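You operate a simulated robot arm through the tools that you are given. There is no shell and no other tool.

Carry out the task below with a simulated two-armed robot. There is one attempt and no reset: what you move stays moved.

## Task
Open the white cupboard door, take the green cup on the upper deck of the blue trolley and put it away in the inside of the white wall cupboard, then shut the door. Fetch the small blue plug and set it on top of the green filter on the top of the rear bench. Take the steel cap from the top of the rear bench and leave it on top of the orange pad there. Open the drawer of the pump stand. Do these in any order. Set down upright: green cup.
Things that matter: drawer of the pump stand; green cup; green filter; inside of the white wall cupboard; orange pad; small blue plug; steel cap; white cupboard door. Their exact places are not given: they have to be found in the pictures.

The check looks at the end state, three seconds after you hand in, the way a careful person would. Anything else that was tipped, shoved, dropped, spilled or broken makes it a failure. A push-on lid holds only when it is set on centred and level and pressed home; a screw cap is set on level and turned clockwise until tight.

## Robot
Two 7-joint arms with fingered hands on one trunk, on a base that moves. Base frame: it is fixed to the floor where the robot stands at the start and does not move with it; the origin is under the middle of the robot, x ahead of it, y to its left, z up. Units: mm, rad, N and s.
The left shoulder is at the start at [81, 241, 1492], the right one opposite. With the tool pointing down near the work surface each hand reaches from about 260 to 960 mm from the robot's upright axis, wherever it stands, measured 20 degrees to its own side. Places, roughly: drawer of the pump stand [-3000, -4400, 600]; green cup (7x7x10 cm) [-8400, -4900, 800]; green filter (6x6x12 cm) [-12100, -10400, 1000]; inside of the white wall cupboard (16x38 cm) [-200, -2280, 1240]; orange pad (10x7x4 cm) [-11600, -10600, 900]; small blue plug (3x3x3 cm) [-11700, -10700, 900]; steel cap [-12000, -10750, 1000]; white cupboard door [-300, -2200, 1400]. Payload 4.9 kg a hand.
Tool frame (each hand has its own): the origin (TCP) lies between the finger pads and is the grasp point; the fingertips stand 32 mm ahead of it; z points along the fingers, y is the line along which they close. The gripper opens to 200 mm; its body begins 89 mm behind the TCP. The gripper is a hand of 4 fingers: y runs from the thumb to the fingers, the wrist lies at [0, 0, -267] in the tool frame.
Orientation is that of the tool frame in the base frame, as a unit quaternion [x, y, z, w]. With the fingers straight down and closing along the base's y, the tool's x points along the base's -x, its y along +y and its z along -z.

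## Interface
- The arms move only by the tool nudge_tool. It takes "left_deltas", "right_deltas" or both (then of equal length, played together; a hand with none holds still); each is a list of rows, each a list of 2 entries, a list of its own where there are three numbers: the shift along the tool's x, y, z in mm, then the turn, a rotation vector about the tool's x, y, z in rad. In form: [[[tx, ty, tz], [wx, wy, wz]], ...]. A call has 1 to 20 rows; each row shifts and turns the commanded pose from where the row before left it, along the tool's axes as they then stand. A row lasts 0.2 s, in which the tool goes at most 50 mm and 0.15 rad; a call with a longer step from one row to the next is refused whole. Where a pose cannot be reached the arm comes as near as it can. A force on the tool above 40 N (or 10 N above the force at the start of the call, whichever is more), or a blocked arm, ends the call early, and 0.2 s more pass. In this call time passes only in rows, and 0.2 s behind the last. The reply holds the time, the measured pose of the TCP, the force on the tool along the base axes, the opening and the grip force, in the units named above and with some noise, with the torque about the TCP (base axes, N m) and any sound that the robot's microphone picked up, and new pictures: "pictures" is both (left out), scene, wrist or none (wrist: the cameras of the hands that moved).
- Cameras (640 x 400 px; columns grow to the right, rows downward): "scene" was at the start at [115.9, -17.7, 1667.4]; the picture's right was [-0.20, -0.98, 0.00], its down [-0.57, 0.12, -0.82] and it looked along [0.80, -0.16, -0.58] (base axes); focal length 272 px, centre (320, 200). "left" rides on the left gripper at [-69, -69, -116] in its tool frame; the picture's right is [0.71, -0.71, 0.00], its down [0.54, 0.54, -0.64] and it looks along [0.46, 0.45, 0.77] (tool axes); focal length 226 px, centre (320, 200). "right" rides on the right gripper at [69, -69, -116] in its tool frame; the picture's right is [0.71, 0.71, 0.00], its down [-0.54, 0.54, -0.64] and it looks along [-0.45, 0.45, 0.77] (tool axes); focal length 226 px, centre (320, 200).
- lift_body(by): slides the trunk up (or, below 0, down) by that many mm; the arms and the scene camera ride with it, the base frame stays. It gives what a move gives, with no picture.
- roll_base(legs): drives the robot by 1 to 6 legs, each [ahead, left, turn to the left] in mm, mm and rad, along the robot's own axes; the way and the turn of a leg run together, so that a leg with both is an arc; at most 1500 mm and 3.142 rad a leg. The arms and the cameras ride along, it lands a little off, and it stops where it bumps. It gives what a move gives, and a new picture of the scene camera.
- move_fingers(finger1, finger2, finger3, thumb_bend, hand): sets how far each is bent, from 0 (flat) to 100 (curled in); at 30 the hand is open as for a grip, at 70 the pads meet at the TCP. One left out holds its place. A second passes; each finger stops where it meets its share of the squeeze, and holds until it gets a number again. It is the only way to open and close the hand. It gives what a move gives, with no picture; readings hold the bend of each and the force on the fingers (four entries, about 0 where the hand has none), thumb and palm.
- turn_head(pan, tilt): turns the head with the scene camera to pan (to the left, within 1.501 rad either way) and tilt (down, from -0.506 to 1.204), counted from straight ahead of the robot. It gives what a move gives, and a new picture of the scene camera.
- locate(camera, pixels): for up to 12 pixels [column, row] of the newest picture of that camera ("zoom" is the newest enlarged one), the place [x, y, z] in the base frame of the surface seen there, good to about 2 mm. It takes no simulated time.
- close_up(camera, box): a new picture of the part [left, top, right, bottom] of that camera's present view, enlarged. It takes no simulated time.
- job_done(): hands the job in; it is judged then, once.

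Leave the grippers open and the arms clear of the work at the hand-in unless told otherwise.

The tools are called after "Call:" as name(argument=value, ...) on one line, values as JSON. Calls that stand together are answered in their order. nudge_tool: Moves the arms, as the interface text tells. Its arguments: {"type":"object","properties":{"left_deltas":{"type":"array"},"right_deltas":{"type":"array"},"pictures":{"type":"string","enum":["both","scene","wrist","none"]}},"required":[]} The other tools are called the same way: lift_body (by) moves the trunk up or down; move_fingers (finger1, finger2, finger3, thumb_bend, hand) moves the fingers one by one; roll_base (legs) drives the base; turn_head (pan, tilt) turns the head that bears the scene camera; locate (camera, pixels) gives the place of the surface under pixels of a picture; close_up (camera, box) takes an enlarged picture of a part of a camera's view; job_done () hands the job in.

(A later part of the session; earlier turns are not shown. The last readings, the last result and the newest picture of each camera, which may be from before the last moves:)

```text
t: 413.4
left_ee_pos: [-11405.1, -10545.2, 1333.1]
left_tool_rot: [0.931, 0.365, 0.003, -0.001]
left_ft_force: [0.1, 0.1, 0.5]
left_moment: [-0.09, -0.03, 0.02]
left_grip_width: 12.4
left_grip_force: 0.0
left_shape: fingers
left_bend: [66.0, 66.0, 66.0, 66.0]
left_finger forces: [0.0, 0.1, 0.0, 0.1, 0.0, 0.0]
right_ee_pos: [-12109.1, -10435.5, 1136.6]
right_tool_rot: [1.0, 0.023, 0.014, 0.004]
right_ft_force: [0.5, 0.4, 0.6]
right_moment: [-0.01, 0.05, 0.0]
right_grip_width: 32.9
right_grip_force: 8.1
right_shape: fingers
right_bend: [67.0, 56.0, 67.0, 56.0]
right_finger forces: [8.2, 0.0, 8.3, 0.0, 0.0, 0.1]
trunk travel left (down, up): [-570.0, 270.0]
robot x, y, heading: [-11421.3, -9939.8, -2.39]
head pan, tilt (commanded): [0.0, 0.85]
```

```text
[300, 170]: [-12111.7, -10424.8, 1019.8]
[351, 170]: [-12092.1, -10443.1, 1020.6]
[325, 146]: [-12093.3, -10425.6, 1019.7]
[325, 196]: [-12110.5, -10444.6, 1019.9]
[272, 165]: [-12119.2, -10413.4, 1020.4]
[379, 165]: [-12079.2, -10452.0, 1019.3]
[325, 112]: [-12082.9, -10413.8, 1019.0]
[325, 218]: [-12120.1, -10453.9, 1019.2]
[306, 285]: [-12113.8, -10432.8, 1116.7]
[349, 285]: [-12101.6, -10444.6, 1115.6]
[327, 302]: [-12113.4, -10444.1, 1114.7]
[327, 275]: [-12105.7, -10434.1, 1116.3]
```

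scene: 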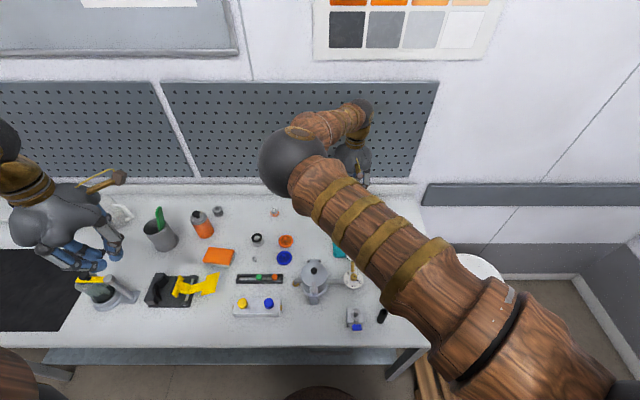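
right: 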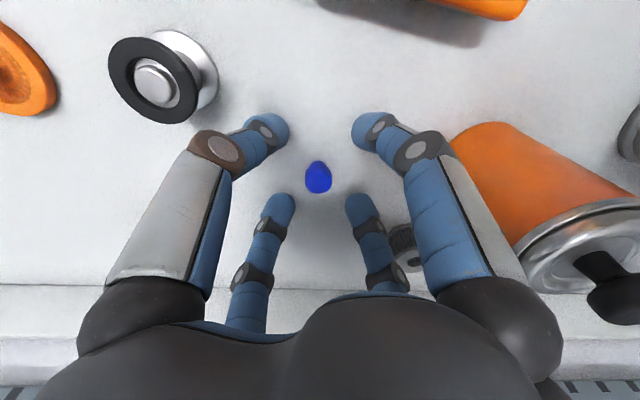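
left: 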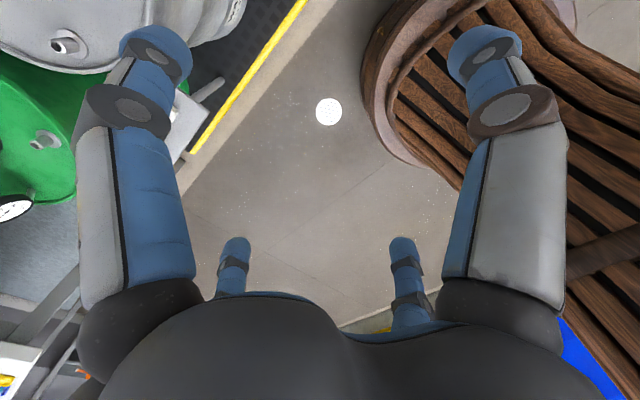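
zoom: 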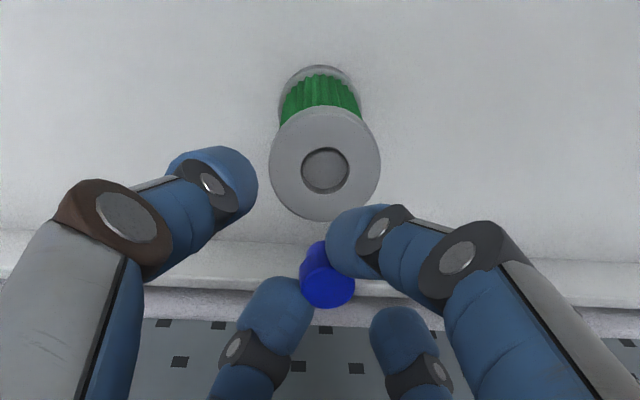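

Recess centre (-12101.9,-10434.5); plug at about (-12108.7,-10438.4). I correct by (+6.8,+3.9) and lower with the trunk 55 mm.

Call:
nudge_tool(right_deltas=[[[7, -3.6, 0], [0, 0, 0]]], pictures="none")

Call:
lift_body(by=-55)

Call:
close_up(camera="right", box=[220, 90, 420, 215])

```text
t: 413.8
left_ee_pos: [-11404.4, -10550.2, 1330.9]
left_tool_rot: [0.931, 0.366, 0.004, -0.004]
left_ft_force: [0.2, 0.2, 0.0]
left_moment: [0.06, 0.01, 0.0]
left_grip_width: 12.4
left_grip_force: 0.1
left_shape: fingers
left_bend: [66.0, 66.0, 66.0, 66.0]
left_finger forces: [0.0, 0.1, 0.0, 0.0, 0.0, 0.0]
right_ee_pos: [-12101.6, -10433.8, 1136.2]
right_tool_rot: [1.0, 0.023, 0.013, 0.002]
right_ft_force: [-0.4, 0.2, 0.8]
right_moment: [0.01, 0.01, 0.02]
right_grip_width: 33.1
right_grip_force: 8.4
right_shape: fingers
right_bend: [67.0, 56.0, 67.0, 56.0]
right_finger forces: [8.3, 0.1, 8.3, 0.0, 0.0, 0.1]
trunk travel left (down, up): [-570.0, 270.0]
robot x, y, heading: [-11421.6, -9940.8, -2.391]
head pan, tilt (commanded): [0.0, 0.85]
```

```text
t: 414.8
left_ee_pos: [-11405.1, -10546.9, 1277.1]
left_tool_rot: [0.931, 0.365, 0.004, -0.002]
left_ft_force: [-0.2, -0.6, -0.3]
left_moment: [0.0, 0.0, 0.04]
left_grip_width: 12.3
left_grip_force: 0.1
left_shape: fingers
left_bend: [66.0, 66.0, 66.0, 66.0]
left_finger forces: [0.0, 0.0, 0.1, 0.0, 0.1, 0.0]
right_ee_pos: [-12102.8, -10431.5, 1082.0]
right_tool_rot: [1.0, 0.023, 0.013, 0.004]
right_ft_force: [-0.4, 0.9, 0.3]
right_moment: [0.0, 0.03, 0.02]
right_grip_width: 32.9
right_grip_force: 8.2
right_shape: fingers
right_bend: [67.0, 56.0, 67.0, 56.0]
right_finger forces: [8.1, 0.0, 8.3, 0.0, 0.0, 0.0]
trunk travel left (down, up): [-515.0, 325.0]
robot x, y, heading: [-11424.9, -9941.1, -2.385]
head pan, tilt (commanded): [0.0, 0.85]
```

```text
3.20 times, centred on (320, 152) of right
```

zoom: 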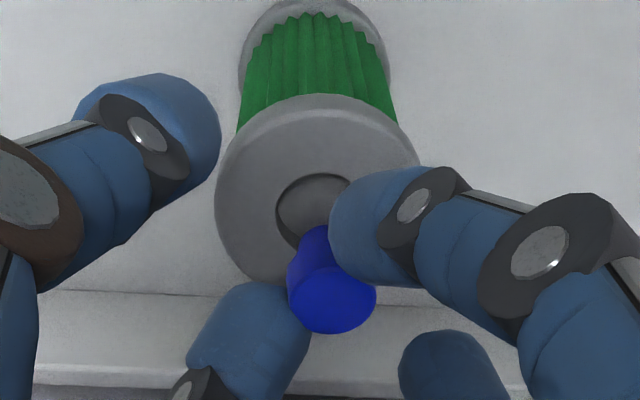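

I check the alignment again at this height.

Call:
locate(camera="zoom", pixels=[[292, 295], [373, 297], [332, 330], [332, 268], [332, 298], [277, 212], [315, 175], [290, 240], [217, 200], [310, 95], [240, 270], [313, 232]])

```text
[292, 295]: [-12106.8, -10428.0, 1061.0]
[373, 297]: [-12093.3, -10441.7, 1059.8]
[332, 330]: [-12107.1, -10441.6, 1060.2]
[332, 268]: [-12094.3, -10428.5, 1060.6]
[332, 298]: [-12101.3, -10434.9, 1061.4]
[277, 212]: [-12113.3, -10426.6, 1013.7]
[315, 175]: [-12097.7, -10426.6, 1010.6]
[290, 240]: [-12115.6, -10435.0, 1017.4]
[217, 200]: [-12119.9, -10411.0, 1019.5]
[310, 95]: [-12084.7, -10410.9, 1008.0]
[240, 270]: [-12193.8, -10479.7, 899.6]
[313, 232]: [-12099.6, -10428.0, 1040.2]
```

Plug and recess are aligned within 2 mm. I open thumb and finger2 wider (44) so they clear the filter, then lower 17 mm.

Call:
move_fingers(hand="right", finger2=44, thumb_bend=44)

Call:
lift_body(by=-17)

Call:
close_up(camera="right", box=[220, 90, 420, 215])

```text
t: 415.8
left_ee_pos: [-11404.9, -10548.2, 1275.6]
left_tool_rot: [0.931, 0.366, 0.004, -0.002]
left_ft_force: [0.2, -0.7, -0.1]
left_moment: [0.02, 0.02, -0.03]
left_grip_width: 12.4
left_grip_force: 0.0
left_shape: fingers
left_bend: [66.0, 66.0, 66.0, 66.0]
left_finger forces: [0.1, 0.0, 0.0, 0.0, 0.0, 0.1]
right_ee_pos: [-12102.6, -10433.7, 1081.0]
right_tool_rot: [1.0, 0.023, 0.013, 0.003]
right_ft_force: [-0.6, 0.3, 1.4]
right_moment: [0.01, -0.01, 0.01]
right_grip_width: 61.9
right_grip_force: 8.2
right_shape: fingers
right_bend: [67.0, 44.0, 67.0, 44.0]
right_finger forces: [8.1, 0.0, 8.3, 0.1, 0.1, 0.0]
trunk travel left (down, up): [-515.0, 325.0]
robot x, y, heading: [-11423.4, -9942.6, -2.389]
head pan, tilt (commanded): [0.0, 0.85]
```

```text
t: 416.4
left_ee_pos: [-11404.8, -10546.3, 1260.5]
left_tool_rot: [0.931, 0.366, 0.004, -0.002]
left_ft_force: [-0.3, 0.0, 0.1]
left_moment: [-0.01, 0.02, 0.0]
left_grip_width: 12.3
left_grip_force: 0.0
left_shape: fingers
left_bend: [66.0, 66.0, 66.0, 66.0]
left_finger forces: [0.1, 0.0, 0.0, 0.0, 0.0, 0.1]
right_ee_pos: [-12102.6, -10433.0, 1063.7]
right_tool_rot: [1.0, 0.023, 0.013, 0.003]
right_ft_force: [0.2, -0.2, 1.3]
right_moment: [0.02, 0.02, 0.01]
right_grip_width: 61.9
right_grip_force: 9.7
right_shape: fingers
right_bend: [67.0, 44.0, 67.0, 44.0]
right_finger forces: [9.4, 0.0, 9.8, 0.1, 0.1, 0.0]
trunk travel left (down, up): [-498.0, 342.0]
robot x, y, heading: [-11423.8, -9941.9, -2.385]
head pan, tilt (commanded): [0.0, 0.85]
```

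```text
3.20 times, centred on (320, 152) of right
```

zoom: 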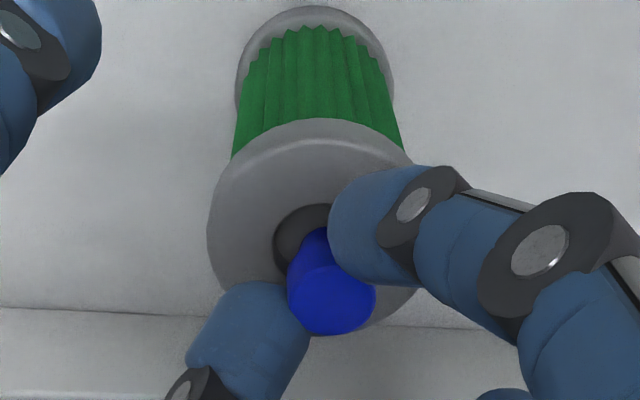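

Finger forces rose slightly: the tips are about to touch the filter top; the stem is 3 mm inside the recess. I try 2 mm more and watch the force.

Call:
lift_body(by=-2)

```text
t: 416.9
left_ee_pos: [-11403.5, -10547.1, 1258.4]
left_tool_rot: [0.93, 0.366, 0.004, -0.002]
left_ft_force: [-0.4, -0.3, 0.4]
left_moment: [-0.04, -0.01, -0.01]
left_grip_width: 12.8
left_grip_force: 0.1
left_shape: fingers
left_bend: [66.0, 66.0, 66.0, 66.0]
left_finger forces: [0.0, 0.0, 0.1, 0.0, 0.1, 0.1]
right_ee_pos: [-12102.8, -10433.2, 1063.3]
right_tool_rot: [1.0, 0.022, 0.012, 0.004]
right_ft_force: [-0.5, 1.1, 7.8]
right_moment: [-0.05, 0.0, -0.02]
right_grip_width: 61.6
right_grip_force: 10.8
right_shape: fingers
right_bend: [67.0, 44.0, 67.0, 44.0]
right_finger forces: [10.5, 0.0, 11.2, 0.1, 0.0, 0.0]
trunk travel left (down, up): [-496.0, 344.0]
robot x, y, heading: [-11424.3, -9940.7, -2.387]
head pan, tilt (commanded): [0.0, 0.85]
```

The fingertips rest on the filter's top. I raise 1.5 mm to unload, then release the plug into the recess (stem already inside).

Call:
lift_body(by=2)

Call:
move_fingers(hand="right", finger1=62, finger3=62)

Call:
close_up(camera="right", box=[220, 90, 420, 215])

```text
t: 417.5
left_ee_pos: [-11404.0, -10548.0, 1259.7]
left_tool_rot: [0.931, 0.365, 0.003, -0.003]
left_ft_force: [0.5, -0.5, 0.4]
left_moment: [-0.02, 0.0, 0.01]
left_grip_width: 12.3
left_grip_force: 0.2
left_shape: fingers
left_bend: [66.0, 66.0, 66.0, 66.0]
left_finger forces: [0.1, 0.0, 0.0, 0.0, 0.0, 0.1]
right_ee_pos: [-12101.7, -10432.7, 1063.5]
right_tool_rot: [1.0, 0.023, 0.014, 0.003]
right_ft_force: [-0.9, 0.6, 2.3]
right_moment: [-0.01, 0.0, 0.01]
right_grip_width: 61.9
right_grip_force: 9.9
right_shape: fingers
right_bend: [67.0, 44.0, 67.0, 44.0]
right_finger forces: [9.8, 0.0, 10.1, 0.0, 0.0, 0.0]
trunk travel left (down, up): [-498.0, 342.0]
robot x, y, heading: [-11421.7, -9942.1, -2.384]
head pan, tilt (commanded): [0.0, 0.85]
```

```text
t: 418.5
left_ee_pos: [-11404.4, -10547.5, 1259.1]
left_tool_rot: [0.931, 0.366, 0.004, -0.002]
left_ft_force: [-0.7, 0.2, 0.2]
left_moment: [0.01, 0.01, 0.01]
left_grip_width: 12.2
left_grip_force: 0.1
left_shape: fingers
left_bend: [66.0, 66.0, 66.0, 66.0]
left_finger forces: [0.0, 0.0, 0.0, 0.0, 0.1, 0.0]
right_ee_pos: [-12102.5, -10432.9, 1063.8]
right_tool_rot: [1.0, 0.022, 0.014, 0.003]
right_ft_force: [-0.5, 0.4, 0.8]
right_moment: [-0.04, 0.02, -0.01]
right_grip_width: 65.3
right_grip_force: 0.0
right_shape: fingers
right_bend: [62.0, 44.0, 62.0, 44.0]
right_finger forces: [0.1, 0.0, 0.0, 0.1, 0.0, 0.0]
trunk travel left (down, up): [-498.0, 342.0]
robot x, y, heading: [-11424.4, -9942.1, -2.383]
head pan, tilt (commanded): [0.0, 0.85]
```

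```text
3.20 times, centred on (320, 152) of right
```

zoom: 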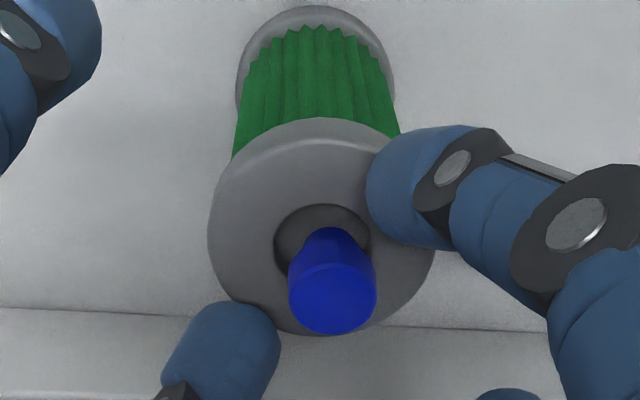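

Released. I check the plug's height now.

Call:
locate(camera="zoom", pixels=[[332, 298], [295, 295], [370, 297], [332, 325], [332, 275], [330, 240], [290, 225], [360, 225]])

```text
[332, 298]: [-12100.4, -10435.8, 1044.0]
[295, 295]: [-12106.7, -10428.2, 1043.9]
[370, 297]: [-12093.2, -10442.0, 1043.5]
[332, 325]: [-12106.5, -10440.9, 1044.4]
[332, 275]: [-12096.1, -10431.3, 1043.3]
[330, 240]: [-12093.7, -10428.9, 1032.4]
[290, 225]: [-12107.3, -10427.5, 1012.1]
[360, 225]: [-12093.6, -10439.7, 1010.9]
```

The plug stands upright on the filter's top (top face level at z≈1044), free of the fingers. I open finger1/3 a bit more and rise straight up.

Call:
move_fingers(hand="right", finger1=55, finger3=55)

Call:
lift_body(by=100)

Call:
close_up(camera="right", box=[160, 40, 480, 240])

```text
t: 419.5
left_ee_pos: [-11404.9, -10547.9, 1260.3]
left_tool_rot: [0.931, 0.365, 0.004, -0.002]
left_ft_force: [0.0, -0.7, -0.2]
left_moment: [-0.01, 0.02, -0.01]
left_grip_width: 12.4
left_grip_force: 0.1
left_shape: fingers
left_bend: [66.0, 66.0, 66.0, 66.0]
left_finger forces: [0.1, 0.1, 0.0, 0.0, 0.1, 0.1]
right_ee_pos: [-12101.8, -10433.1, 1064.2]
right_tool_rot: [1.0, 0.023, 0.014, 0.003]
right_ft_force: [0.2, 0.3, 0.1]
right_moment: [0.0, -0.03, 0.01]
right_grip_width: 73.0
right_grip_force: 0.0
right_shape: fingers
right_bend: [55.0, 44.0, 55.0, 44.0]
right_finger forces: [0.0, 0.0, 0.0, 0.0, 0.0, 0.0]
trunk travel left (down, up): [-498.0, 342.0]
robot x, y, heading: [-11425.0, -9943.5, -2.387]
head pan, tilt (commanded): [0.0, 0.85]
```

```text
t: 420.8
left_ee_pos: [-11404.6, -10547.8, 1360.0]
left_tool_rot: [0.931, 0.365, 0.003, -0.002]
left_ft_force: [0.3, 0.8, 1.1]
left_moment: [0.01, 0.01, 0.0]
left_grip_width: 12.4
left_grip_force: 0.0
left_shape: fingers
left_bend: [66.0, 66.0, 66.0, 66.0]
left_finger forces: [0.0, 0.0, 0.0, 0.1, 0.1, 0.0]
right_ee_pos: [-12102.3, -10432.3, 1164.3]
right_tool_rot: [1.0, 0.023, 0.014, 0.003]
right_ft_force: [0.7, 0.1, 0.2]
right_moment: [0.01, 0.0, 0.0]
right_grip_width: 72.6
right_grip_force: 0.1
right_shape: fingers
right_bend: [55.0, 44.0, 55.0, 44.0]
right_finger forces: [0.0, 0.0, 0.0, 0.0, 0.0, 0.1]
trunk travel left (down, up): [-598.0, 242.0]
robot x, y, heading: [-11424.1, -9938.9, -2.391]
head pan, tilt (commanded): [0.0, 0.85]
```

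```text
2.00 times, centred on (320, 140) of right
```

zoom: 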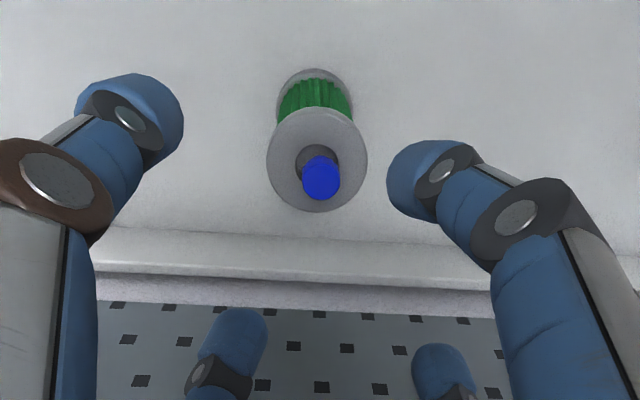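

The plug rests well centred on the filter. Next the steel cap: I roll left 302 mm to bring the hand above it.

Call:
roll_base(legs=[[0, 302, 0]])

Call:
close_up(camera="right", box=[160, 40, 480, 240])

```text
t: 422.9
left_ee_pos: [-11200.9, -10766.8, 1361.2]
left_tool_rot: [0.931, 0.364, 0.005, -0.001]
left_ft_force: [-0.2, -0.5, 0.5]
left_moment: [-0.01, -0.03, -0.03]
left_grip_width: 12.4
left_grip_force: 0.1
left_shape: fingers
left_bend: [66.0, 66.0, 66.0, 66.0]
left_finger forces: [0.0, 0.0, 0.0, 0.0, 0.0, 0.0]
right_ee_pos: [-11898.1, -10649.8, 1163.3]
right_tool_rot: [1.0, 0.021, 0.014, 0.004]
right_ft_force: [-0.3, 0.6, 0.1]
right_moment: [0.0, -0.02, 0.01]
right_grip_width: 73.0
right_grip_force: 0.0
right_shape: fingers
right_bend: [55.0, 44.0, 55.0, 44.0]
right_finger forces: [0.0, 0.0, 0.0, 0.1, 0.0, 0.0]
trunk travel left (down, up): [-598.0, 242.0]
robot x, y, heading: [-11215.0, -10163.0, -2.388]
head pan, tilt (commanded): [0.0, 0.85]
```

scene: 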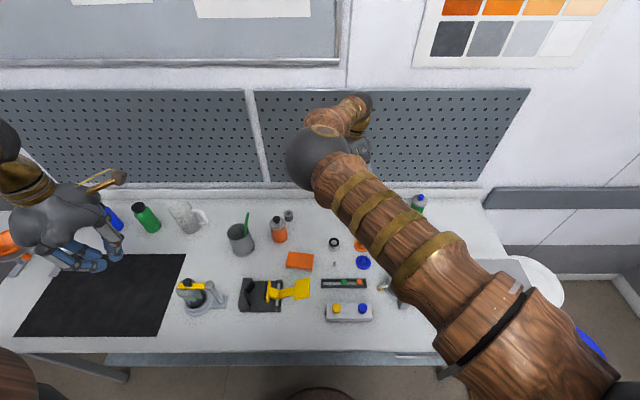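

```text
2.00 times, centred on (320, 140) of right
```

zoom: 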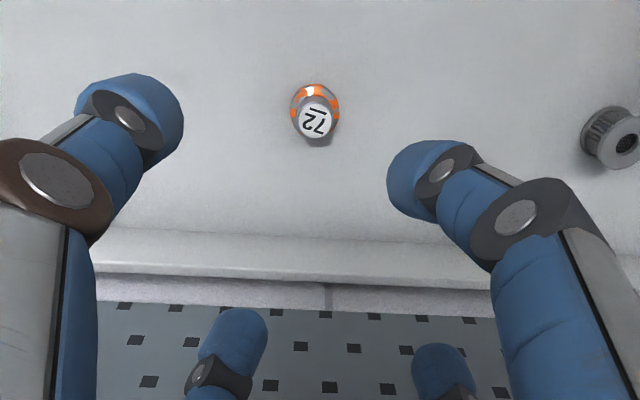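

I measure the cap in the wrist view.

Call:
locate(camera="zoom", pixels=[[301, 120], [330, 120], [315, 135], [315, 106], [315, 120], [293, 105], [338, 105], [315, 88], [299, 95], [331, 95]])

```text
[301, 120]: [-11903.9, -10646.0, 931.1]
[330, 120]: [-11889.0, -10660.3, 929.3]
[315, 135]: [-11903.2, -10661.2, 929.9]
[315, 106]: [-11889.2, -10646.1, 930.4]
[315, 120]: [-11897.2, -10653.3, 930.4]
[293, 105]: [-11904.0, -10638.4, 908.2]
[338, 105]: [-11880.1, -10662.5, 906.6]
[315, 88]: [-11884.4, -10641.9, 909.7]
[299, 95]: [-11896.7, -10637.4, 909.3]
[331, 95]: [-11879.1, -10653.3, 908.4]
```

Cap centre (-11896.5,-10653.3): body Ø~21 above a 40 mm flange (top of flange 909). I set the fingers to 56, align, and lower the trunk 180 mm.

Call:
move_fingers(hand="right", finger1=56, finger2=52, finger3=56, thumb_bend=52)

Call:
nudge_tool(right_deltas=[[[1.5, 3.5, 0], [0, 0, 0]]], pictures="none")

Call:
lift_body(by=-180)

Call:
close_up(camera="right", box=[160, 40, 480, 240])

```text
t: 423.9
left_ee_pos: [-11198.4, -10768.9, 1359.6]
left_tool_rot: [0.931, 0.364, 0.003, -0.003]
left_ft_force: [-0.4, 0.3, 0.1]
left_moment: [-0.01, 0.02, 0.0]
left_grip_width: 12.6
left_grip_force: 0.0
left_shape: fingers
left_bend: [66.0, 66.0, 66.0, 66.0]
left_finger forces: [0.1, 0.0, 0.0, 0.0, 0.0, 0.0]
right_ee_pos: [-11895.0, -10653.4, 1165.1]
right_tool_rot: [1.0, 0.022, 0.013, 0.003]
right_ft_force: [-0.4, -0.8, 0.3]
right_moment: [-0.02, 0.04, 0.02]
right_grip_width: 55.3
right_grip_force: 0.1
right_shape: fingers
right_bend: [56.0, 52.0, 56.0, 52.0]
right_finger forces: [0.0, 0.0, 0.0, 0.0, 0.1, 0.1]
trunk travel left (down, up): [-598.0, 242.0]
robot x, y, heading: [-11216.1, -10165.7, -2.392]
head pan, tilt (commanded): [0.0, 0.85]
```

```text
t: 424.3
left_ee_pos: [-11199.0, -10769.6, 1359.7]
left_tool_rot: [0.931, 0.364, 0.003, -0.003]
left_ft_force: [-0.2, 0.3, 0.3]
left_moment: [0.0, 0.0, 0.01]
left_grip_width: 12.4
left_grip_force: 0.0
left_shape: fingers
left_bend: [66.0, 66.0, 66.0, 66.0]
left_finger forces: [0.1, 0.1, 0.0, 0.0, 0.0, 0.0]
right_ee_pos: [-11895.3, -10657.5, 1164.3]
right_tool_rot: [1.0, 0.021, 0.013, 0.003]
right_ft_force: [-0.5, -0.5, 0.8]
right_moment: [-0.03, 0.0, -0.02]
right_grip_width: 55.3
right_grip_force: 0.0
right_shape: fingers
right_bend: [56.0, 52.0, 56.0, 52.0]
right_finger forces: [0.0, 0.0, 0.0, 0.0, 0.0, 0.0]
trunk travel left (down, up): [-598.0, 242.0]
robot x, y, heading: [-11216.0, -10162.7, -2.394]
head pan, tilt (commanded): [0.0, 0.85]
```

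```text
t: 426.3
left_ee_pos: [-11198.6, -10769.8, 1179.8]
left_tool_rot: [0.931, 0.364, 0.004, -0.002]
left_ft_force: [-0.4, -0.2, 0.1]
left_moment: [0.01, -0.06, -0.02]
left_grip_width: 12.2
left_grip_force: 0.1
left_shape: fingers
left_bend: [66.0, 66.0, 66.0, 66.0]
left_finger forces: [0.1, 0.0, 0.0, 0.0, 0.0, 0.0]
right_ee_pos: [-11895.0, -10655.4, 985.1]
right_tool_rot: [1.0, 0.021, 0.013, 0.002]
right_ft_force: [-0.8, 0.4, 0.0]
right_moment: [0.03, 0.03, 0.01]
right_grip_width: 55.5
right_grip_force: 0.1
right_shape: fingers
right_bend: [56.0, 52.0, 56.0, 52.0]
right_finger forces: [0.0, 0.1, 0.1, 0.0, 0.0, 0.1]
trunk travel left (down, up): [-418.0, 422.0]
robot x, y, heading: [-11218.1, -10163.9, -2.386]
head pan, tilt (commanded): [0.0, 0.85]
```

```text
2.00 times, centred on (320, 140) of right
```

zoom: 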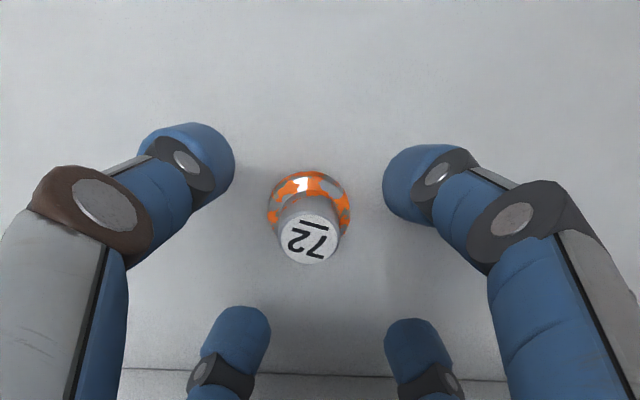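

I re-measure the cap from here.

Call:
locate(camera="zoom", pixels=[[281, 237], [338, 237], [308, 260], [311, 212], [309, 236], [269, 215], [349, 215], [311, 175]])

```text
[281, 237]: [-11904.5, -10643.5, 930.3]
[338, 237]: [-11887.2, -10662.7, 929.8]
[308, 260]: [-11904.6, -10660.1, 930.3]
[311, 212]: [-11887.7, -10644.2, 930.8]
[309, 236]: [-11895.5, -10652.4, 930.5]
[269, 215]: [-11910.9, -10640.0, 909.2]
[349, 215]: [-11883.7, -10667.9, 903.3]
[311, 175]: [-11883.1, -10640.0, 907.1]
```

Offset is about (-1,+2.5) mm; I correct and lower 34 mm with the trunk.

Call:
nudge_tool(right_deltas=[[[-1, -2, 0], [0, 0, 0]]], pictures="none")

Call:
lift_body(by=-34)

Call:
close_up(camera="right", box=[200, 80, 440, 260])

```text
t: 426.7
left_ee_pos: [-11199.5, -10769.9, 1180.6]
left_tool_rot: [0.931, 0.364, 0.004, -0.002]
left_ft_force: [-0.5, -0.5, 0.4]
left_moment: [0.03, -0.01, 0.03]
left_grip_width: 12.6
left_grip_force: 0.0
left_shape: fingers
left_bend: [66.0, 66.0, 66.0, 66.0]
left_finger forces: [0.0, 0.0, 0.1, 0.0, 0.0, 0.0]
right_ee_pos: [-11896.2, -10654.6, 983.9]
right_tool_rot: [1.0, 0.021, 0.014, 0.003]
right_ft_force: [-0.1, -0.7, 0.2]
right_moment: [0.01, 0.0, 0.02]
right_grip_width: 55.3
right_grip_force: 0.1
right_shape: fingers
right_bend: [56.0, 52.0, 56.0, 52.0]
right_finger forces: [0.0, 0.1, 0.1, 0.0, 0.0, 0.0]
trunk travel left (down, up): [-418.0, 422.0]
robot x, y, heading: [-11214.7, -10162.8, -2.387]
head pan, tilt (commanded): [0.0, 0.85]
```

```text
t: 427.4
left_ee_pos: [-11198.5, -10768.3, 1146.7]
left_tool_rot: [0.931, 0.365, 0.004, -0.003]
left_ft_force: [-0.8, -0.3, 0.2]
left_moment: [-0.04, 0.01, 0.01]
left_grip_width: 12.5
left_grip_force: 0.2
left_shape: fingers
left_bend: [66.0, 66.0, 66.0, 66.0]
left_finger forces: [0.0, 0.1, 0.0, 0.0, 0.1, 0.1]
right_ee_pos: [-11895.2, -10653.7, 950.3]
right_tool_rot: [1.0, 0.021, 0.013, 0.004]
right_ft_force: [0.2, 0.9, 0.1]
right_moment: [0.02, 0.0, -0.03]
right_grip_width: 55.2
right_grip_force: 0.0
right_shape: fingers
right_bend: [56.0, 52.0, 56.0, 52.0]
right_finger forces: [0.0, 0.0, 0.1, 0.0, 0.0, 0.0]
trunk travel left (down, up): [-384.0, 456.0]
robot x, y, heading: [-11215.8, -10162.5, -2.388]
head pan, tilt (commanded): [0.0, 0.85]
```

```text
2.22 times, centred on (320, 170) of right
```

zoom: 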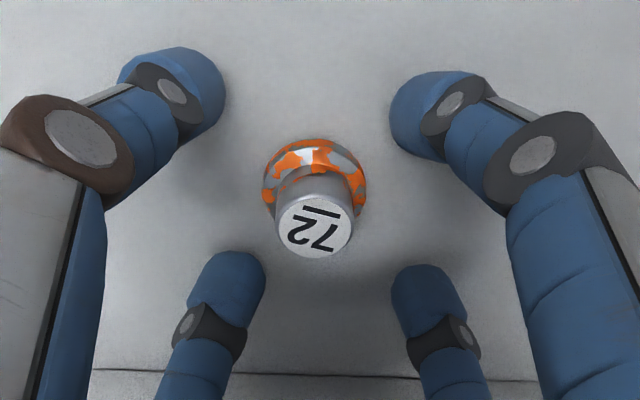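

I lower 6 mm more and close finger1 and finger3 on the cap's body.

Call:
lift_body(by=-6)

Call:
move_fingers(hand="right", finger1=70, finger3=70)

Call:
close_up(camera="right", box=[200, 80, 440, 260])

```text
t: 428.0
left_ee_pos: [-11199.4, -10769.2, 1140.5]
left_tool_rot: [0.931, 0.364, 0.003, -0.002]
left_ft_force: [0.5, -0.2, 0.3]
left_moment: [-0.02, -0.01, 0.01]
left_grip_width: 12.2
left_grip_force: 0.0
left_shape: fingers
left_bend: [66.0, 66.0, 66.0, 66.0]
left_finger forces: [0.1, 0.0, 0.1, 0.0, 0.0, 0.0]
right_ee_pos: [-11895.1, -10655.0, 944.5]
right_tool_rot: [1.0, 0.02, 0.013, 0.003]
right_ft_force: [-0.1, -0.1, 0.2]
right_moment: [-0.01, 0.0, -0.02]
right_grip_width: 55.4
right_grip_force: 0.1
right_shape: fingers
right_bend: [56.0, 52.0, 56.0, 52.0]
right_finger forces: [0.1, 0.0, 0.1, 0.0, 0.0, 0.0]
trunk travel left (down, up): [-378.0, 462.0]
robot x, y, heading: [-11214.9, -10165.0, -2.389]
head pan, tilt (commanded): [0.0, 0.85]
```

```text
t: 429.0
left_ee_pos: [-11198.5, -10768.8, 1140.3]
left_tool_rot: [0.931, 0.364, 0.005, -0.002]
left_ft_force: [0.0, -0.3, 0.6]
left_moment: [0.0, -0.01, 0.02]
left_grip_width: 12.4
left_grip_force: 0.2
left_shape: fingers
left_bend: [66.0, 66.0, 66.0, 66.0]
left_finger forces: [0.0, 0.0, 0.1, 0.0, 0.0, 0.0]
right_ee_pos: [-11895.8, -10655.4, 944.1]
right_tool_rot: [1.0, 0.02, 0.013, 0.004]
right_ft_force: [0.4, 1.0, 1.4]
right_moment: [0.04, -0.04, 0.04]
right_grip_width: 43.6
right_grip_force: 6.6
right_shape: fingers
right_bend: [66.0, 52.0, 66.0, 52.0]
right_finger forces: [6.2, 0.0, 6.1, 0.1, 0.0, 0.1]
trunk travel left (down, up): [-378.0, 462.0]
robot x, y, heading: [-11216.1, -10165.3, -2.39]
head pan, tilt (commanded): [0.0, 0.85]
```

```text
2.22 times, centred on (320, 170) of right
```

zoom: 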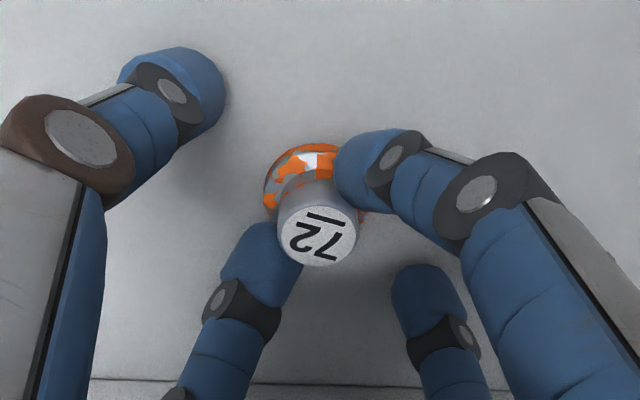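

Gripped (6 N each). I squeeze firmer and lift 130 mm.

Call:
move_fingers(hand="right", finger1=78, finger3=78)

Call:
lift_body(by=130)

Call:
close_up(camera="right", box=[200, 80, 440, 260])

```text
t: 430.0
left_ee_pos: [-11198.2, -10768.3, 1140.3]
left_tool_rot: [0.931, 0.365, 0.004, -0.002]
left_ft_force: [-0.6, 0.1, 0.3]
left_moment: [-0.01, 0.0, -0.02]
left_grip_width: 12.4
left_grip_force: 0.0
left_shape: fingers
left_bend: [66.0, 66.0, 66.0, 66.0]
left_finger forces: [0.0, 0.0, 0.0, 0.0, 0.0, 0.1]
right_ee_pos: [-11894.8, -10654.6, 943.9]
right_tool_rot: [1.0, 0.021, 0.014, 0.004]
right_ft_force: [0.0, 0.8, -0.1]
right_moment: [-0.01, 0.01, 0.01]
right_grip_width: 43.8
right_grip_force: 8.5
right_shape: fingers
right_bend: [66.0, 52.0, 66.0, 52.0]
right_finger forces: [8.3, 0.1, 8.4, 0.0, 0.0, 0.0]
trunk travel left (down, up): [-378.0, 462.0]
robot x, y, heading: [-11215.9, -10164.7, -2.389]
head pan, tilt (commanded): [0.0, 0.85]
```

```text
t: 431.6
left_ee_pos: [-11198.5, -10769.2, 1269.5]
left_tool_rot: [0.932, 0.363, 0.004, -0.002]
left_ft_force: [-0.3, 0.0, -0.1]
left_moment: [-0.01, -0.02, -0.01]
left_grip_width: 12.2
left_grip_force: 0.1
left_shape: fingers
left_bend: [66.0, 66.0, 66.0, 66.0]
left_finger forces: [0.1, 0.1, 0.1, 0.0, 0.0, 0.0]
right_ee_pos: [-11897.2, -10652.7, 1074.1]
right_tool_rot: [1.0, 0.02, 0.014, 0.003]
right_ft_force: [-1.0, -0.7, -1.1]
right_moment: [0.01, 0.02, -0.01]
right_grip_width: 44.0
right_grip_force: 8.2
right_shape: fingers
right_bend: [66.0, 52.0, 66.0, 52.0]
right_finger forces: [8.0, 0.1, 8.2, 0.1, 0.0, 0.0]
trunk travel left (down, up): [-508.0, 332.0]
robot x, y, heading: [-11216.5, -10162.3, -2.39]
head pan, tilt (commanded): [0.0, 0.85]
```

```text
2.22 times, centred on (320, 170) of right
```

zoom: 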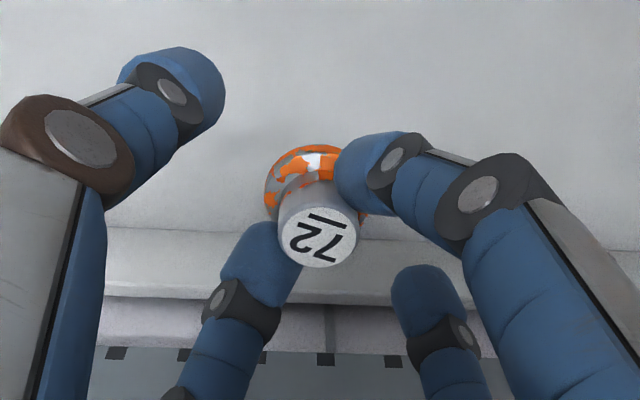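

The cap is held. I raise 40 mm more, then roll back 221 mm and left 180 mm to bring it over the orange pad.

Call:
lift_body(by=40)

Call:
roll_base(legs=[[-221, 0, 0], [0, 180, 0]])

Call:
close_up(camera="right", box=[100, 20, 540, 280])

```text
t: 432.4
left_ee_pos: [-11200.3, -10769.5, 1308.8]
left_tool_rot: [0.931, 0.364, 0.005, -0.003]
left_ft_force: [0.1, -0.9, 0.5]
left_moment: [0.0, 0.03, 0.01]
left_grip_width: 12.1
left_grip_force: 0.1
left_shape: fingers
left_bend: [66.0, 66.0, 66.0, 66.0]
left_finger forces: [0.1, 0.0, 0.1, 0.0, 0.1, 0.0]
right_ee_pos: [-11895.3, -10653.8, 1114.3]
right_tool_rot: [1.0, 0.021, 0.013, 0.002]
right_ft_force: [0.3, 0.3, -1.1]
right_moment: [0.01, -0.02, -0.02]
right_grip_width: 44.1
right_grip_force: 8.0
right_shape: fingers
right_bend: [66.0, 52.0, 66.0, 52.0]
right_finger forces: [7.9, 0.1, 8.2, 0.0, 0.0, 0.0]
trunk travel left (down, up): [-548.0, 292.0]
robot x, y, heading: [-11219.3, -10162.1, -2.39]
head pan, tilt (commanded): [0.0, 0.85]
```

```text
t: 435.2
left_ee_pos: [-10918.4, -10749.2, 1311.5]
left_tool_rot: [0.931, 0.365, 0.004, -0.001]
left_ft_force: [0.4, 1.0, 0.6]
left_moment: [0.01, -0.03, 0.01]
left_grip_width: 12.3
left_grip_force: 0.1
left_shape: fingers
left_bend: [66.0, 66.0, 66.0, 66.0]
left_finger forces: [0.0, 0.0, 0.1, 0.0, 0.0, 0.1]
right_ee_pos: [-11616.0, -10634.1, 1113.7]
right_tool_rot: [1.0, 0.022, 0.014, 0.003]
right_ft_force: [-0.4, 0.1, -0.7]
right_moment: [-0.05, -0.03, 0.04]
right_grip_width: 44.3
right_grip_force: 8.0
right_shape: fingers
right_bend: [66.0, 52.0, 66.0, 52.0]
right_finger forces: [7.9, 0.0, 8.2, 0.1, 0.1, 0.0]
trunk travel left (down, up): [-548.0, 292.0]
robot x, y, heading: [-10932.1, -10144.1, -2.385]
head pan, tilt (commanded): [0.0, 0.85]
```

scene: 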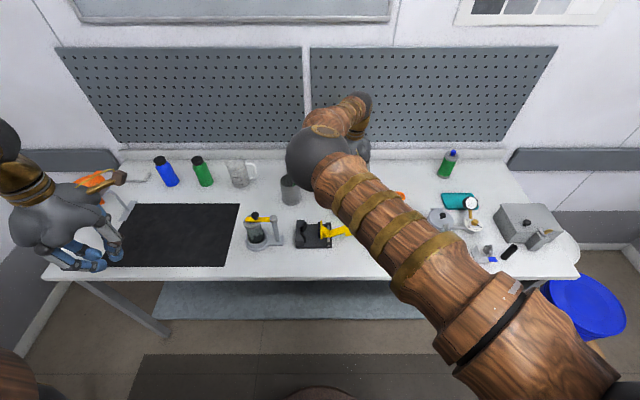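

```text
1.45 times, centred on (320, 150) of right
```

zoom: 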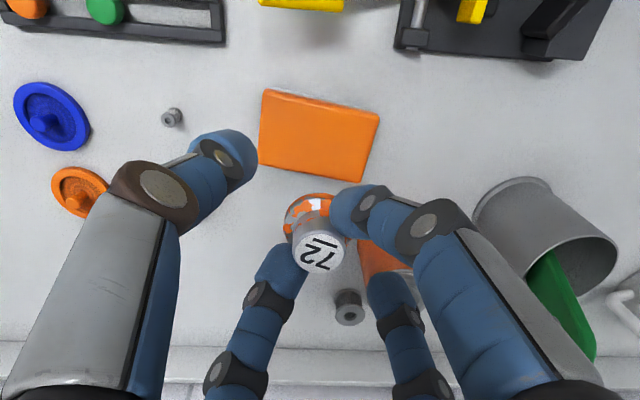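

The cap hangs over the pad (pad appears shifted because it lies ~180 mm lower). I measure the pad's corners in this view.

Call:
locate(camera="zoom", pixels=[[266, 95], [374, 117], [363, 178], [261, 160], [315, 135], [318, 252], [300, 215], [335, 232], [300, 250], [338, 255]])

```text
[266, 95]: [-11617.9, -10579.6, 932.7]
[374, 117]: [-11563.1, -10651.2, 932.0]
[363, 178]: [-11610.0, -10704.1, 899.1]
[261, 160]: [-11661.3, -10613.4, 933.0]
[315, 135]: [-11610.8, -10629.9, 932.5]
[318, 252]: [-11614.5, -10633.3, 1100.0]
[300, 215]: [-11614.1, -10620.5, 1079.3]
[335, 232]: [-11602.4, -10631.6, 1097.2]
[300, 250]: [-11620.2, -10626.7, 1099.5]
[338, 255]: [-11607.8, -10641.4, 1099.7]
```

Cap centre is within 2 mm of the pad's centre (-11612.4,-10632.5). I check nearby devices' heights before lowering.

Call:
locate(camera="zoom", pixels=[[300, 5], [330, 5], [420, 35], [470, 15], [540, 30], [170, 118], [220, 30], [520, 200]])

Call:
nudge_tool(right_deltas=[[[2, 0, 0], [0, 0, 0]]], pictures="none")

```text
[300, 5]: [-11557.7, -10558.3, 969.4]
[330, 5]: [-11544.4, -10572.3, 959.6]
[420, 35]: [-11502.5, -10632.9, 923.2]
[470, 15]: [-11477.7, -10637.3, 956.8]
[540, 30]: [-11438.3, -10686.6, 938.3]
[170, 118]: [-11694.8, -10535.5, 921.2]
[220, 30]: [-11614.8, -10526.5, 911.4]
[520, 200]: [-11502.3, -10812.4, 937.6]
```

```text
t: 435.6
left_ee_pos: [-10914.6, -10750.9, 1309.5]
left_tool_rot: [0.931, 0.365, 0.003, -0.003]
left_ft_force: [-0.9, 0.0, -0.5]
left_moment: [0.01, 0.0, 0.01]
left_grip_width: 12.5
left_grip_force: 0.1
left_shape: fingers
left_bend: [66.0, 66.0, 66.0, 66.0]
left_finger forces: [0.0, 0.1, 0.0, 0.0, 0.1, 0.0]
right_ee_pos: [-11609.5, -10637.7, 1114.5]
right_tool_rot: [1.0, 0.022, 0.012, 0.003]
right_ft_force: [0.7, -0.7, -1.4]
right_moment: [0.03, 0.02, 0.0]
right_grip_width: 43.7
right_grip_force: 7.9
right_shape: fingers
right_bend: [66.0, 52.0, 66.0, 52.0]
right_finger forces: [8.0, 0.0, 8.2, 0.0, 0.1, 0.0]
trunk travel left (down, up): [-548.0, 292.0]
robot x, y, heading: [-10934.1, -10147.0, -2.386]
head pan, tilt (commanded): [0.0, 0.85]
```

All clear. Small correction (-3,+4) mm, then I lower the trunk 128 mm.

Call:
nudge_tool(right_deltas=[[[-3, -4, 0], [0, 0, 0]]], pictures="none")

Call:
lift_body(by=-125)

Call:
close_up(camera="right", box=[160, 60, 480, 260])

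```text
t: 436.0
left_ee_pos: [-10915.7, -10750.9, 1309.7]
left_tool_rot: [0.931, 0.366, 0.005, -0.003]
left_ft_force: [-0.5, -0.4, -0.2]
left_moment: [0.05, -0.01, -0.01]
left_grip_width: 12.5
left_grip_force: 0.1
left_shape: fingers
left_bend: [66.0, 66.0, 66.0, 66.0]
left_finger forces: [0.0, 0.0, 0.0, 0.0, 0.1, 0.1]
right_ee_pos: [-11615.9, -10633.5, 1114.4]
right_tool_rot: [1.0, 0.021, 0.013, 0.001]
right_ft_force: [0.5, -0.3, -1.1]
right_moment: [0.03, -0.04, 0.0]
right_grip_width: 44.2
right_grip_force: 7.6
right_shape: fingers
right_bend: [66.0, 52.0, 66.0, 52.0]
right_finger forces: [8.0, 0.0, 8.0, 0.1, 0.0, 0.0]
trunk travel left (down, up): [-548.0, 292.0]
robot x, y, heading: [-10931.9, -10144.2, -2.391]
head pan, tilt (commanded): [0.0, 0.85]
```

```text
t: 437.5
left_ee_pos: [-10915.3, -10750.7, 1185.3]
left_tool_rot: [0.931, 0.365, 0.004, -0.002]
left_ft_force: [-0.6, -0.2, 0.2]
left_moment: [0.0, 0.0, 0.0]
left_grip_width: 12.4
left_grip_force: 0.0
left_shape: fingers
left_bend: [66.0, 66.0, 66.0, 66.0]
left_finger forces: [0.0, 0.0, 0.1, 0.0, 0.0, 0.0]
right_ee_pos: [-11615.3, -10633.2, 990.2]
right_tool_rot: [1.0, 0.022, 0.013, 0.003]
right_ft_force: [0.5, 0.7, -0.7]
right_moment: [-0.02, -0.01, -0.02]
right_grip_width: 44.0
right_grip_force: 8.6
right_shape: fingers
right_bend: [66.0, 52.0, 66.0, 52.0]
right_finger forces: [8.1, 0.1, 8.0, 0.0, 0.0, 0.0]
trunk travel left (down, up): [-423.0, 417.0]
robot x, y, heading: [-10931.5, -10146.6, -2.388]
head pan, tilt (commanded): [0.0, 0.85]
```

```text
2.00 times, centred on (320, 160) of right
```

zoom: 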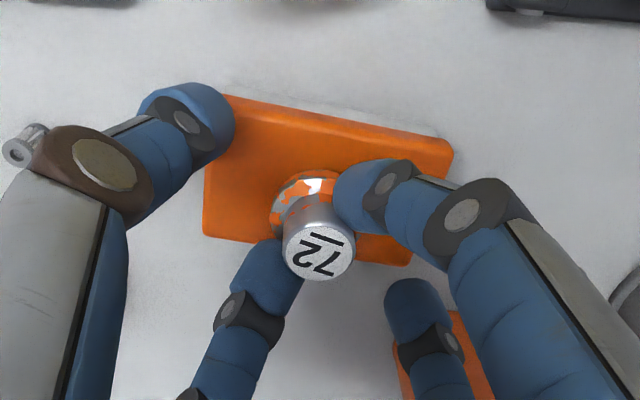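

12–14 mm to go. I lower 9 mm, then in 2 mm steps watching the force.

Call:
lift_body(by=-9)

Call:
lift_body(by=-2)

Call:
lift_body(by=-2)

```text
t: 438.1
left_ee_pos: [-10916.3, -10751.6, 1175.7]
left_tool_rot: [0.931, 0.365, 0.004, -0.003]
left_ft_force: [0.4, -0.1, -0.2]
left_moment: [0.03, -0.01, 0.01]
left_grip_width: 12.5
left_grip_force: 0.0
left_shape: fingers
left_bend: [66.0, 66.0, 66.0, 66.0]
left_finger forces: [0.0, 0.0, 0.0, 0.1, 0.0, 0.1]
right_ee_pos: [-11615.6, -10632.6, 980.4]
right_tool_rot: [1.0, 0.021, 0.013, 0.004]
right_ft_force: [0.6, 0.4, -1.0]
right_moment: [0.01, -0.01, 0.02]
right_grip_width: 44.4
right_grip_force: 8.0
right_shape: fingers
right_bend: [66.0, 52.0, 66.0, 52.0]
right_finger forces: [8.0, 0.1, 8.1, 0.0, 0.0, 0.0]
trunk travel left (down, up): [-414.0, 426.0]
robot x, y, heading: [-10933.2, -10148.1, -2.39]
head pan, tilt (commanded): [0.0, 0.85]
```

```text
t: 438.6
left_ee_pos: [-10915.5, -10752.3, 1173.6]
left_tool_rot: [0.931, 0.365, 0.004, -0.003]
left_ft_force: [-0.2, 0.4, 0.8]
left_moment: [0.0, 0.01, 0.01]
left_grip_width: 12.0
left_grip_force: 0.1
left_shape: fingers
left_bend: [66.0, 66.0, 66.0, 66.0]
left_finger forces: [0.0, 0.1, 0.1, 0.0, 0.0, 0.0]
right_ee_pos: [-11615.3, -10633.2, 978.4]
right_tool_rot: [1.0, 0.022, 0.013, 0.003]
right_ft_force: [-0.4, -0.1, -0.6]
right_moment: [0.02, 0.01, 0.0]
right_grip_width: 44.2
right_grip_force: 8.4
right_shape: fingers
right_bend: [66.0, 52.0, 66.0, 52.0]
right_finger forces: [8.0, 0.0, 8.0, 0.0, 0.0, 0.1]
trunk travel left (down, up): [-412.0, 428.0]
robot x, y, heading: [-10931.4, -10145.4, -2.388]
head pan, tilt (commanded): [0.0, 0.85]
```

```text
t: 439.1
left_ee_pos: [-10915.6, -10750.8, 1173.4]
left_tool_rot: [0.931, 0.365, 0.004, -0.002]
left_ft_force: [-0.6, 0.0, -0.3]
left_moment: [0.01, -0.03, -0.01]
left_grip_width: 12.4
left_grip_force: 0.1
left_shape: fingers
left_bend: [66.0, 66.0, 66.0, 66.0]
left_finger forces: [0.0, 0.0, 0.0, 0.0, 0.0, 0.1]
right_ee_pos: [-11614.5, -10632.9, 977.7]
right_tool_rot: [1.0, 0.021, 0.013, 0.004]
right_ft_force: [0.0, -0.2, -0.7]
right_moment: [0.03, 0.02, -0.03]
right_grip_width: 44.0
right_grip_force: 8.4
right_shape: fingers
right_bend: [66.0, 52.0, 66.0, 52.0]
right_finger forces: [8.0, 0.1, 8.6, 0.0, 0.1, 0.0]
trunk travel left (down, up): [-410.0, 430.0]
robot x, y, heading: [-10936.2, -10142.0, -2.392]
head pan, tilt (commanded): [0.0, 0.85]
```

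Almost at contact (finger3 8.6 N). Another 2 mm.

Call:
lift_body(by=-2)

Call:
close_up(camera="right", box=[160, 60, 480, 260])

```text
t: 439.7
left_ee_pos: [-10916.2, -10751.3, 1169.8]
left_tool_rot: [0.931, 0.365, 0.003, -0.002]
left_ft_force: [-0.2, -0.5, -0.5]
left_moment: [-0.01, -0.01, -0.01]
left_grip_width: 12.3
left_grip_force: 0.2
left_shape: fingers
left_bend: [66.0, 66.0, 66.0, 66.0]
left_finger forces: [0.0, 0.0, 0.0, 0.0, 0.1, 0.0]
right_ee_pos: [-11614.4, -10633.0, 976.5]
right_tool_rot: [1.0, 0.022, 0.012, 0.003]
right_ft_force: [-1.3, -0.8, 7.5]
right_moment: [-0.04, 0.12, 0.01]
right_grip_width: 44.3
right_grip_force: 11.8
right_shape: fingers
right_bend: [66.0, 52.0, 66.0, 52.0]
right_finger forces: [9.9, 0.0, 13.8, 0.0, 0.0, 0.1]
trunk travel left (down, up): [-408.0, 432.0]
robot x, y, heading: [-10929.9, -10148.3, -2.392]
head pan, tilt (commanded): [0.0, 0.85]
```

```text
2.00 times, centred on (320, 160) of right
```

zoom: 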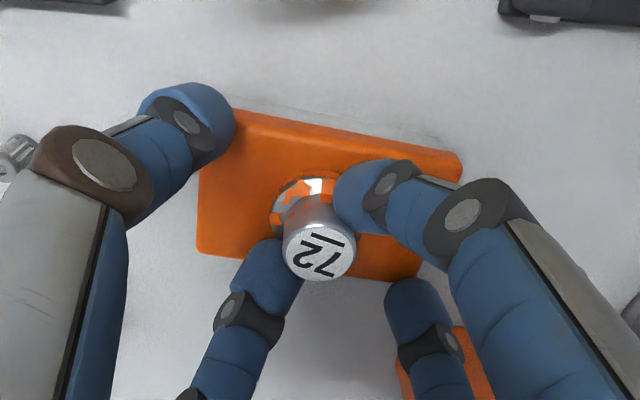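

The cap rests on the pad (7.5 N). I open finger1 and finger3 to release.

Call:
move_fingers(hand="right", finger1=60, finger3=60)

Call:
close_up(camera="right", box=[160, 60, 480, 260])

```text
t: 440.7
left_ee_pos: [-10914.7, -10750.1, 1170.1]
left_tool_rot: [0.931, 0.364, 0.003, -0.002]
left_ft_force: [0.3, -0.4, 0.4]
left_moment: [0.01, 0.0, 0.0]
left_grip_width: 12.4
left_grip_force: 0.1
left_shape: fingers
left_bend: [66.0, 66.0, 66.0, 66.0]
left_finger forces: [0.1, 0.0, 0.0, 0.0, 0.0, 0.0]
right_ee_pos: [-11615.0, -10632.8, 974.2]
right_tool_rot: [1.0, 0.022, 0.013, 0.003]
right_ft_force: [-0.3, 0.1, 2.5]
right_moment: [-0.19, 0.02, 0.04]
right_grip_width: 49.4
right_grip_force: 1.6
right_shape: fingers
right_bend: [60.0, 52.0, 60.0, 52.0]
right_finger forces: [0.1, 2.5, 0.0, 0.0, 0.1, 0.0]
trunk travel left (down, up): [-408.0, 432.0]
robot x, y, heading: [-10933.5, -10144.0, -2.389]
head pan, tilt (commanded): [0.0, 0.85]
```

```text
2.00 times, centred on (320, 160) of right
```

zoom: 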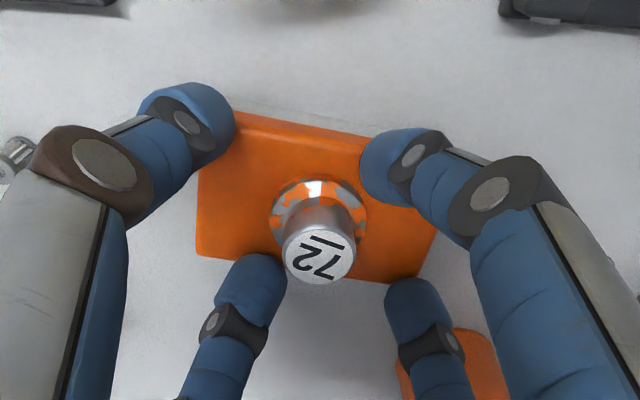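

Released; finger2 lightly touches the pad. I rise straight up 100 mm.

Call:
lift_body(by=100)

Call:
close_up(camera="right", box=[160, 20, 480, 220])

```text
t: 442.0
left_ee_pos: [-10916.4, -10750.0, 1270.0]
left_tool_rot: [0.931, 0.365, 0.004, -0.002]
left_ft_force: [-0.4, 0.3, -1.3]
left_moment: [-0.03, -0.02, -0.02]
left_grip_width: 12.2
left_grip_force: 0.1
left_shape: fingers
left_bend: [66.0, 66.0, 66.0, 66.0]
left_finger forces: [0.0, 0.1, 0.0, 0.1, 0.1, 0.0]
right_ee_pos: [-11615.0, -10632.6, 1074.2]
right_tool_rot: [1.0, 0.022, 0.013, 0.003]
right_ft_force: [-0.2, -0.2, -0.8]
right_moment: [-0.03, 0.0, 0.01]
right_grip_width: 49.3
right_grip_force: 0.0
right_shape: fingers
right_bend: [60.0, 52.0, 60.0, 52.0]
right_finger forces: [0.1, 0.0, 0.1, 0.0, 0.1, 0.0]
trunk travel left (down, up): [-508.0, 332.0]
robot x, y, heading: [-10931.3, -10144.1, -2.389]
head pan, tilt (commanded): [0.0, 0.85]
```

```text
2.00 times, centred on (320, 120) of right
```

zoom: 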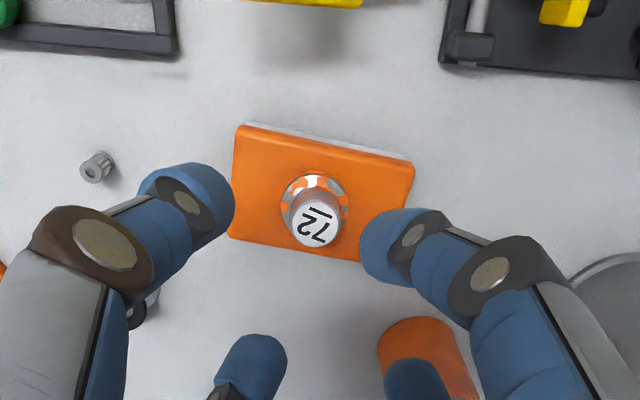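

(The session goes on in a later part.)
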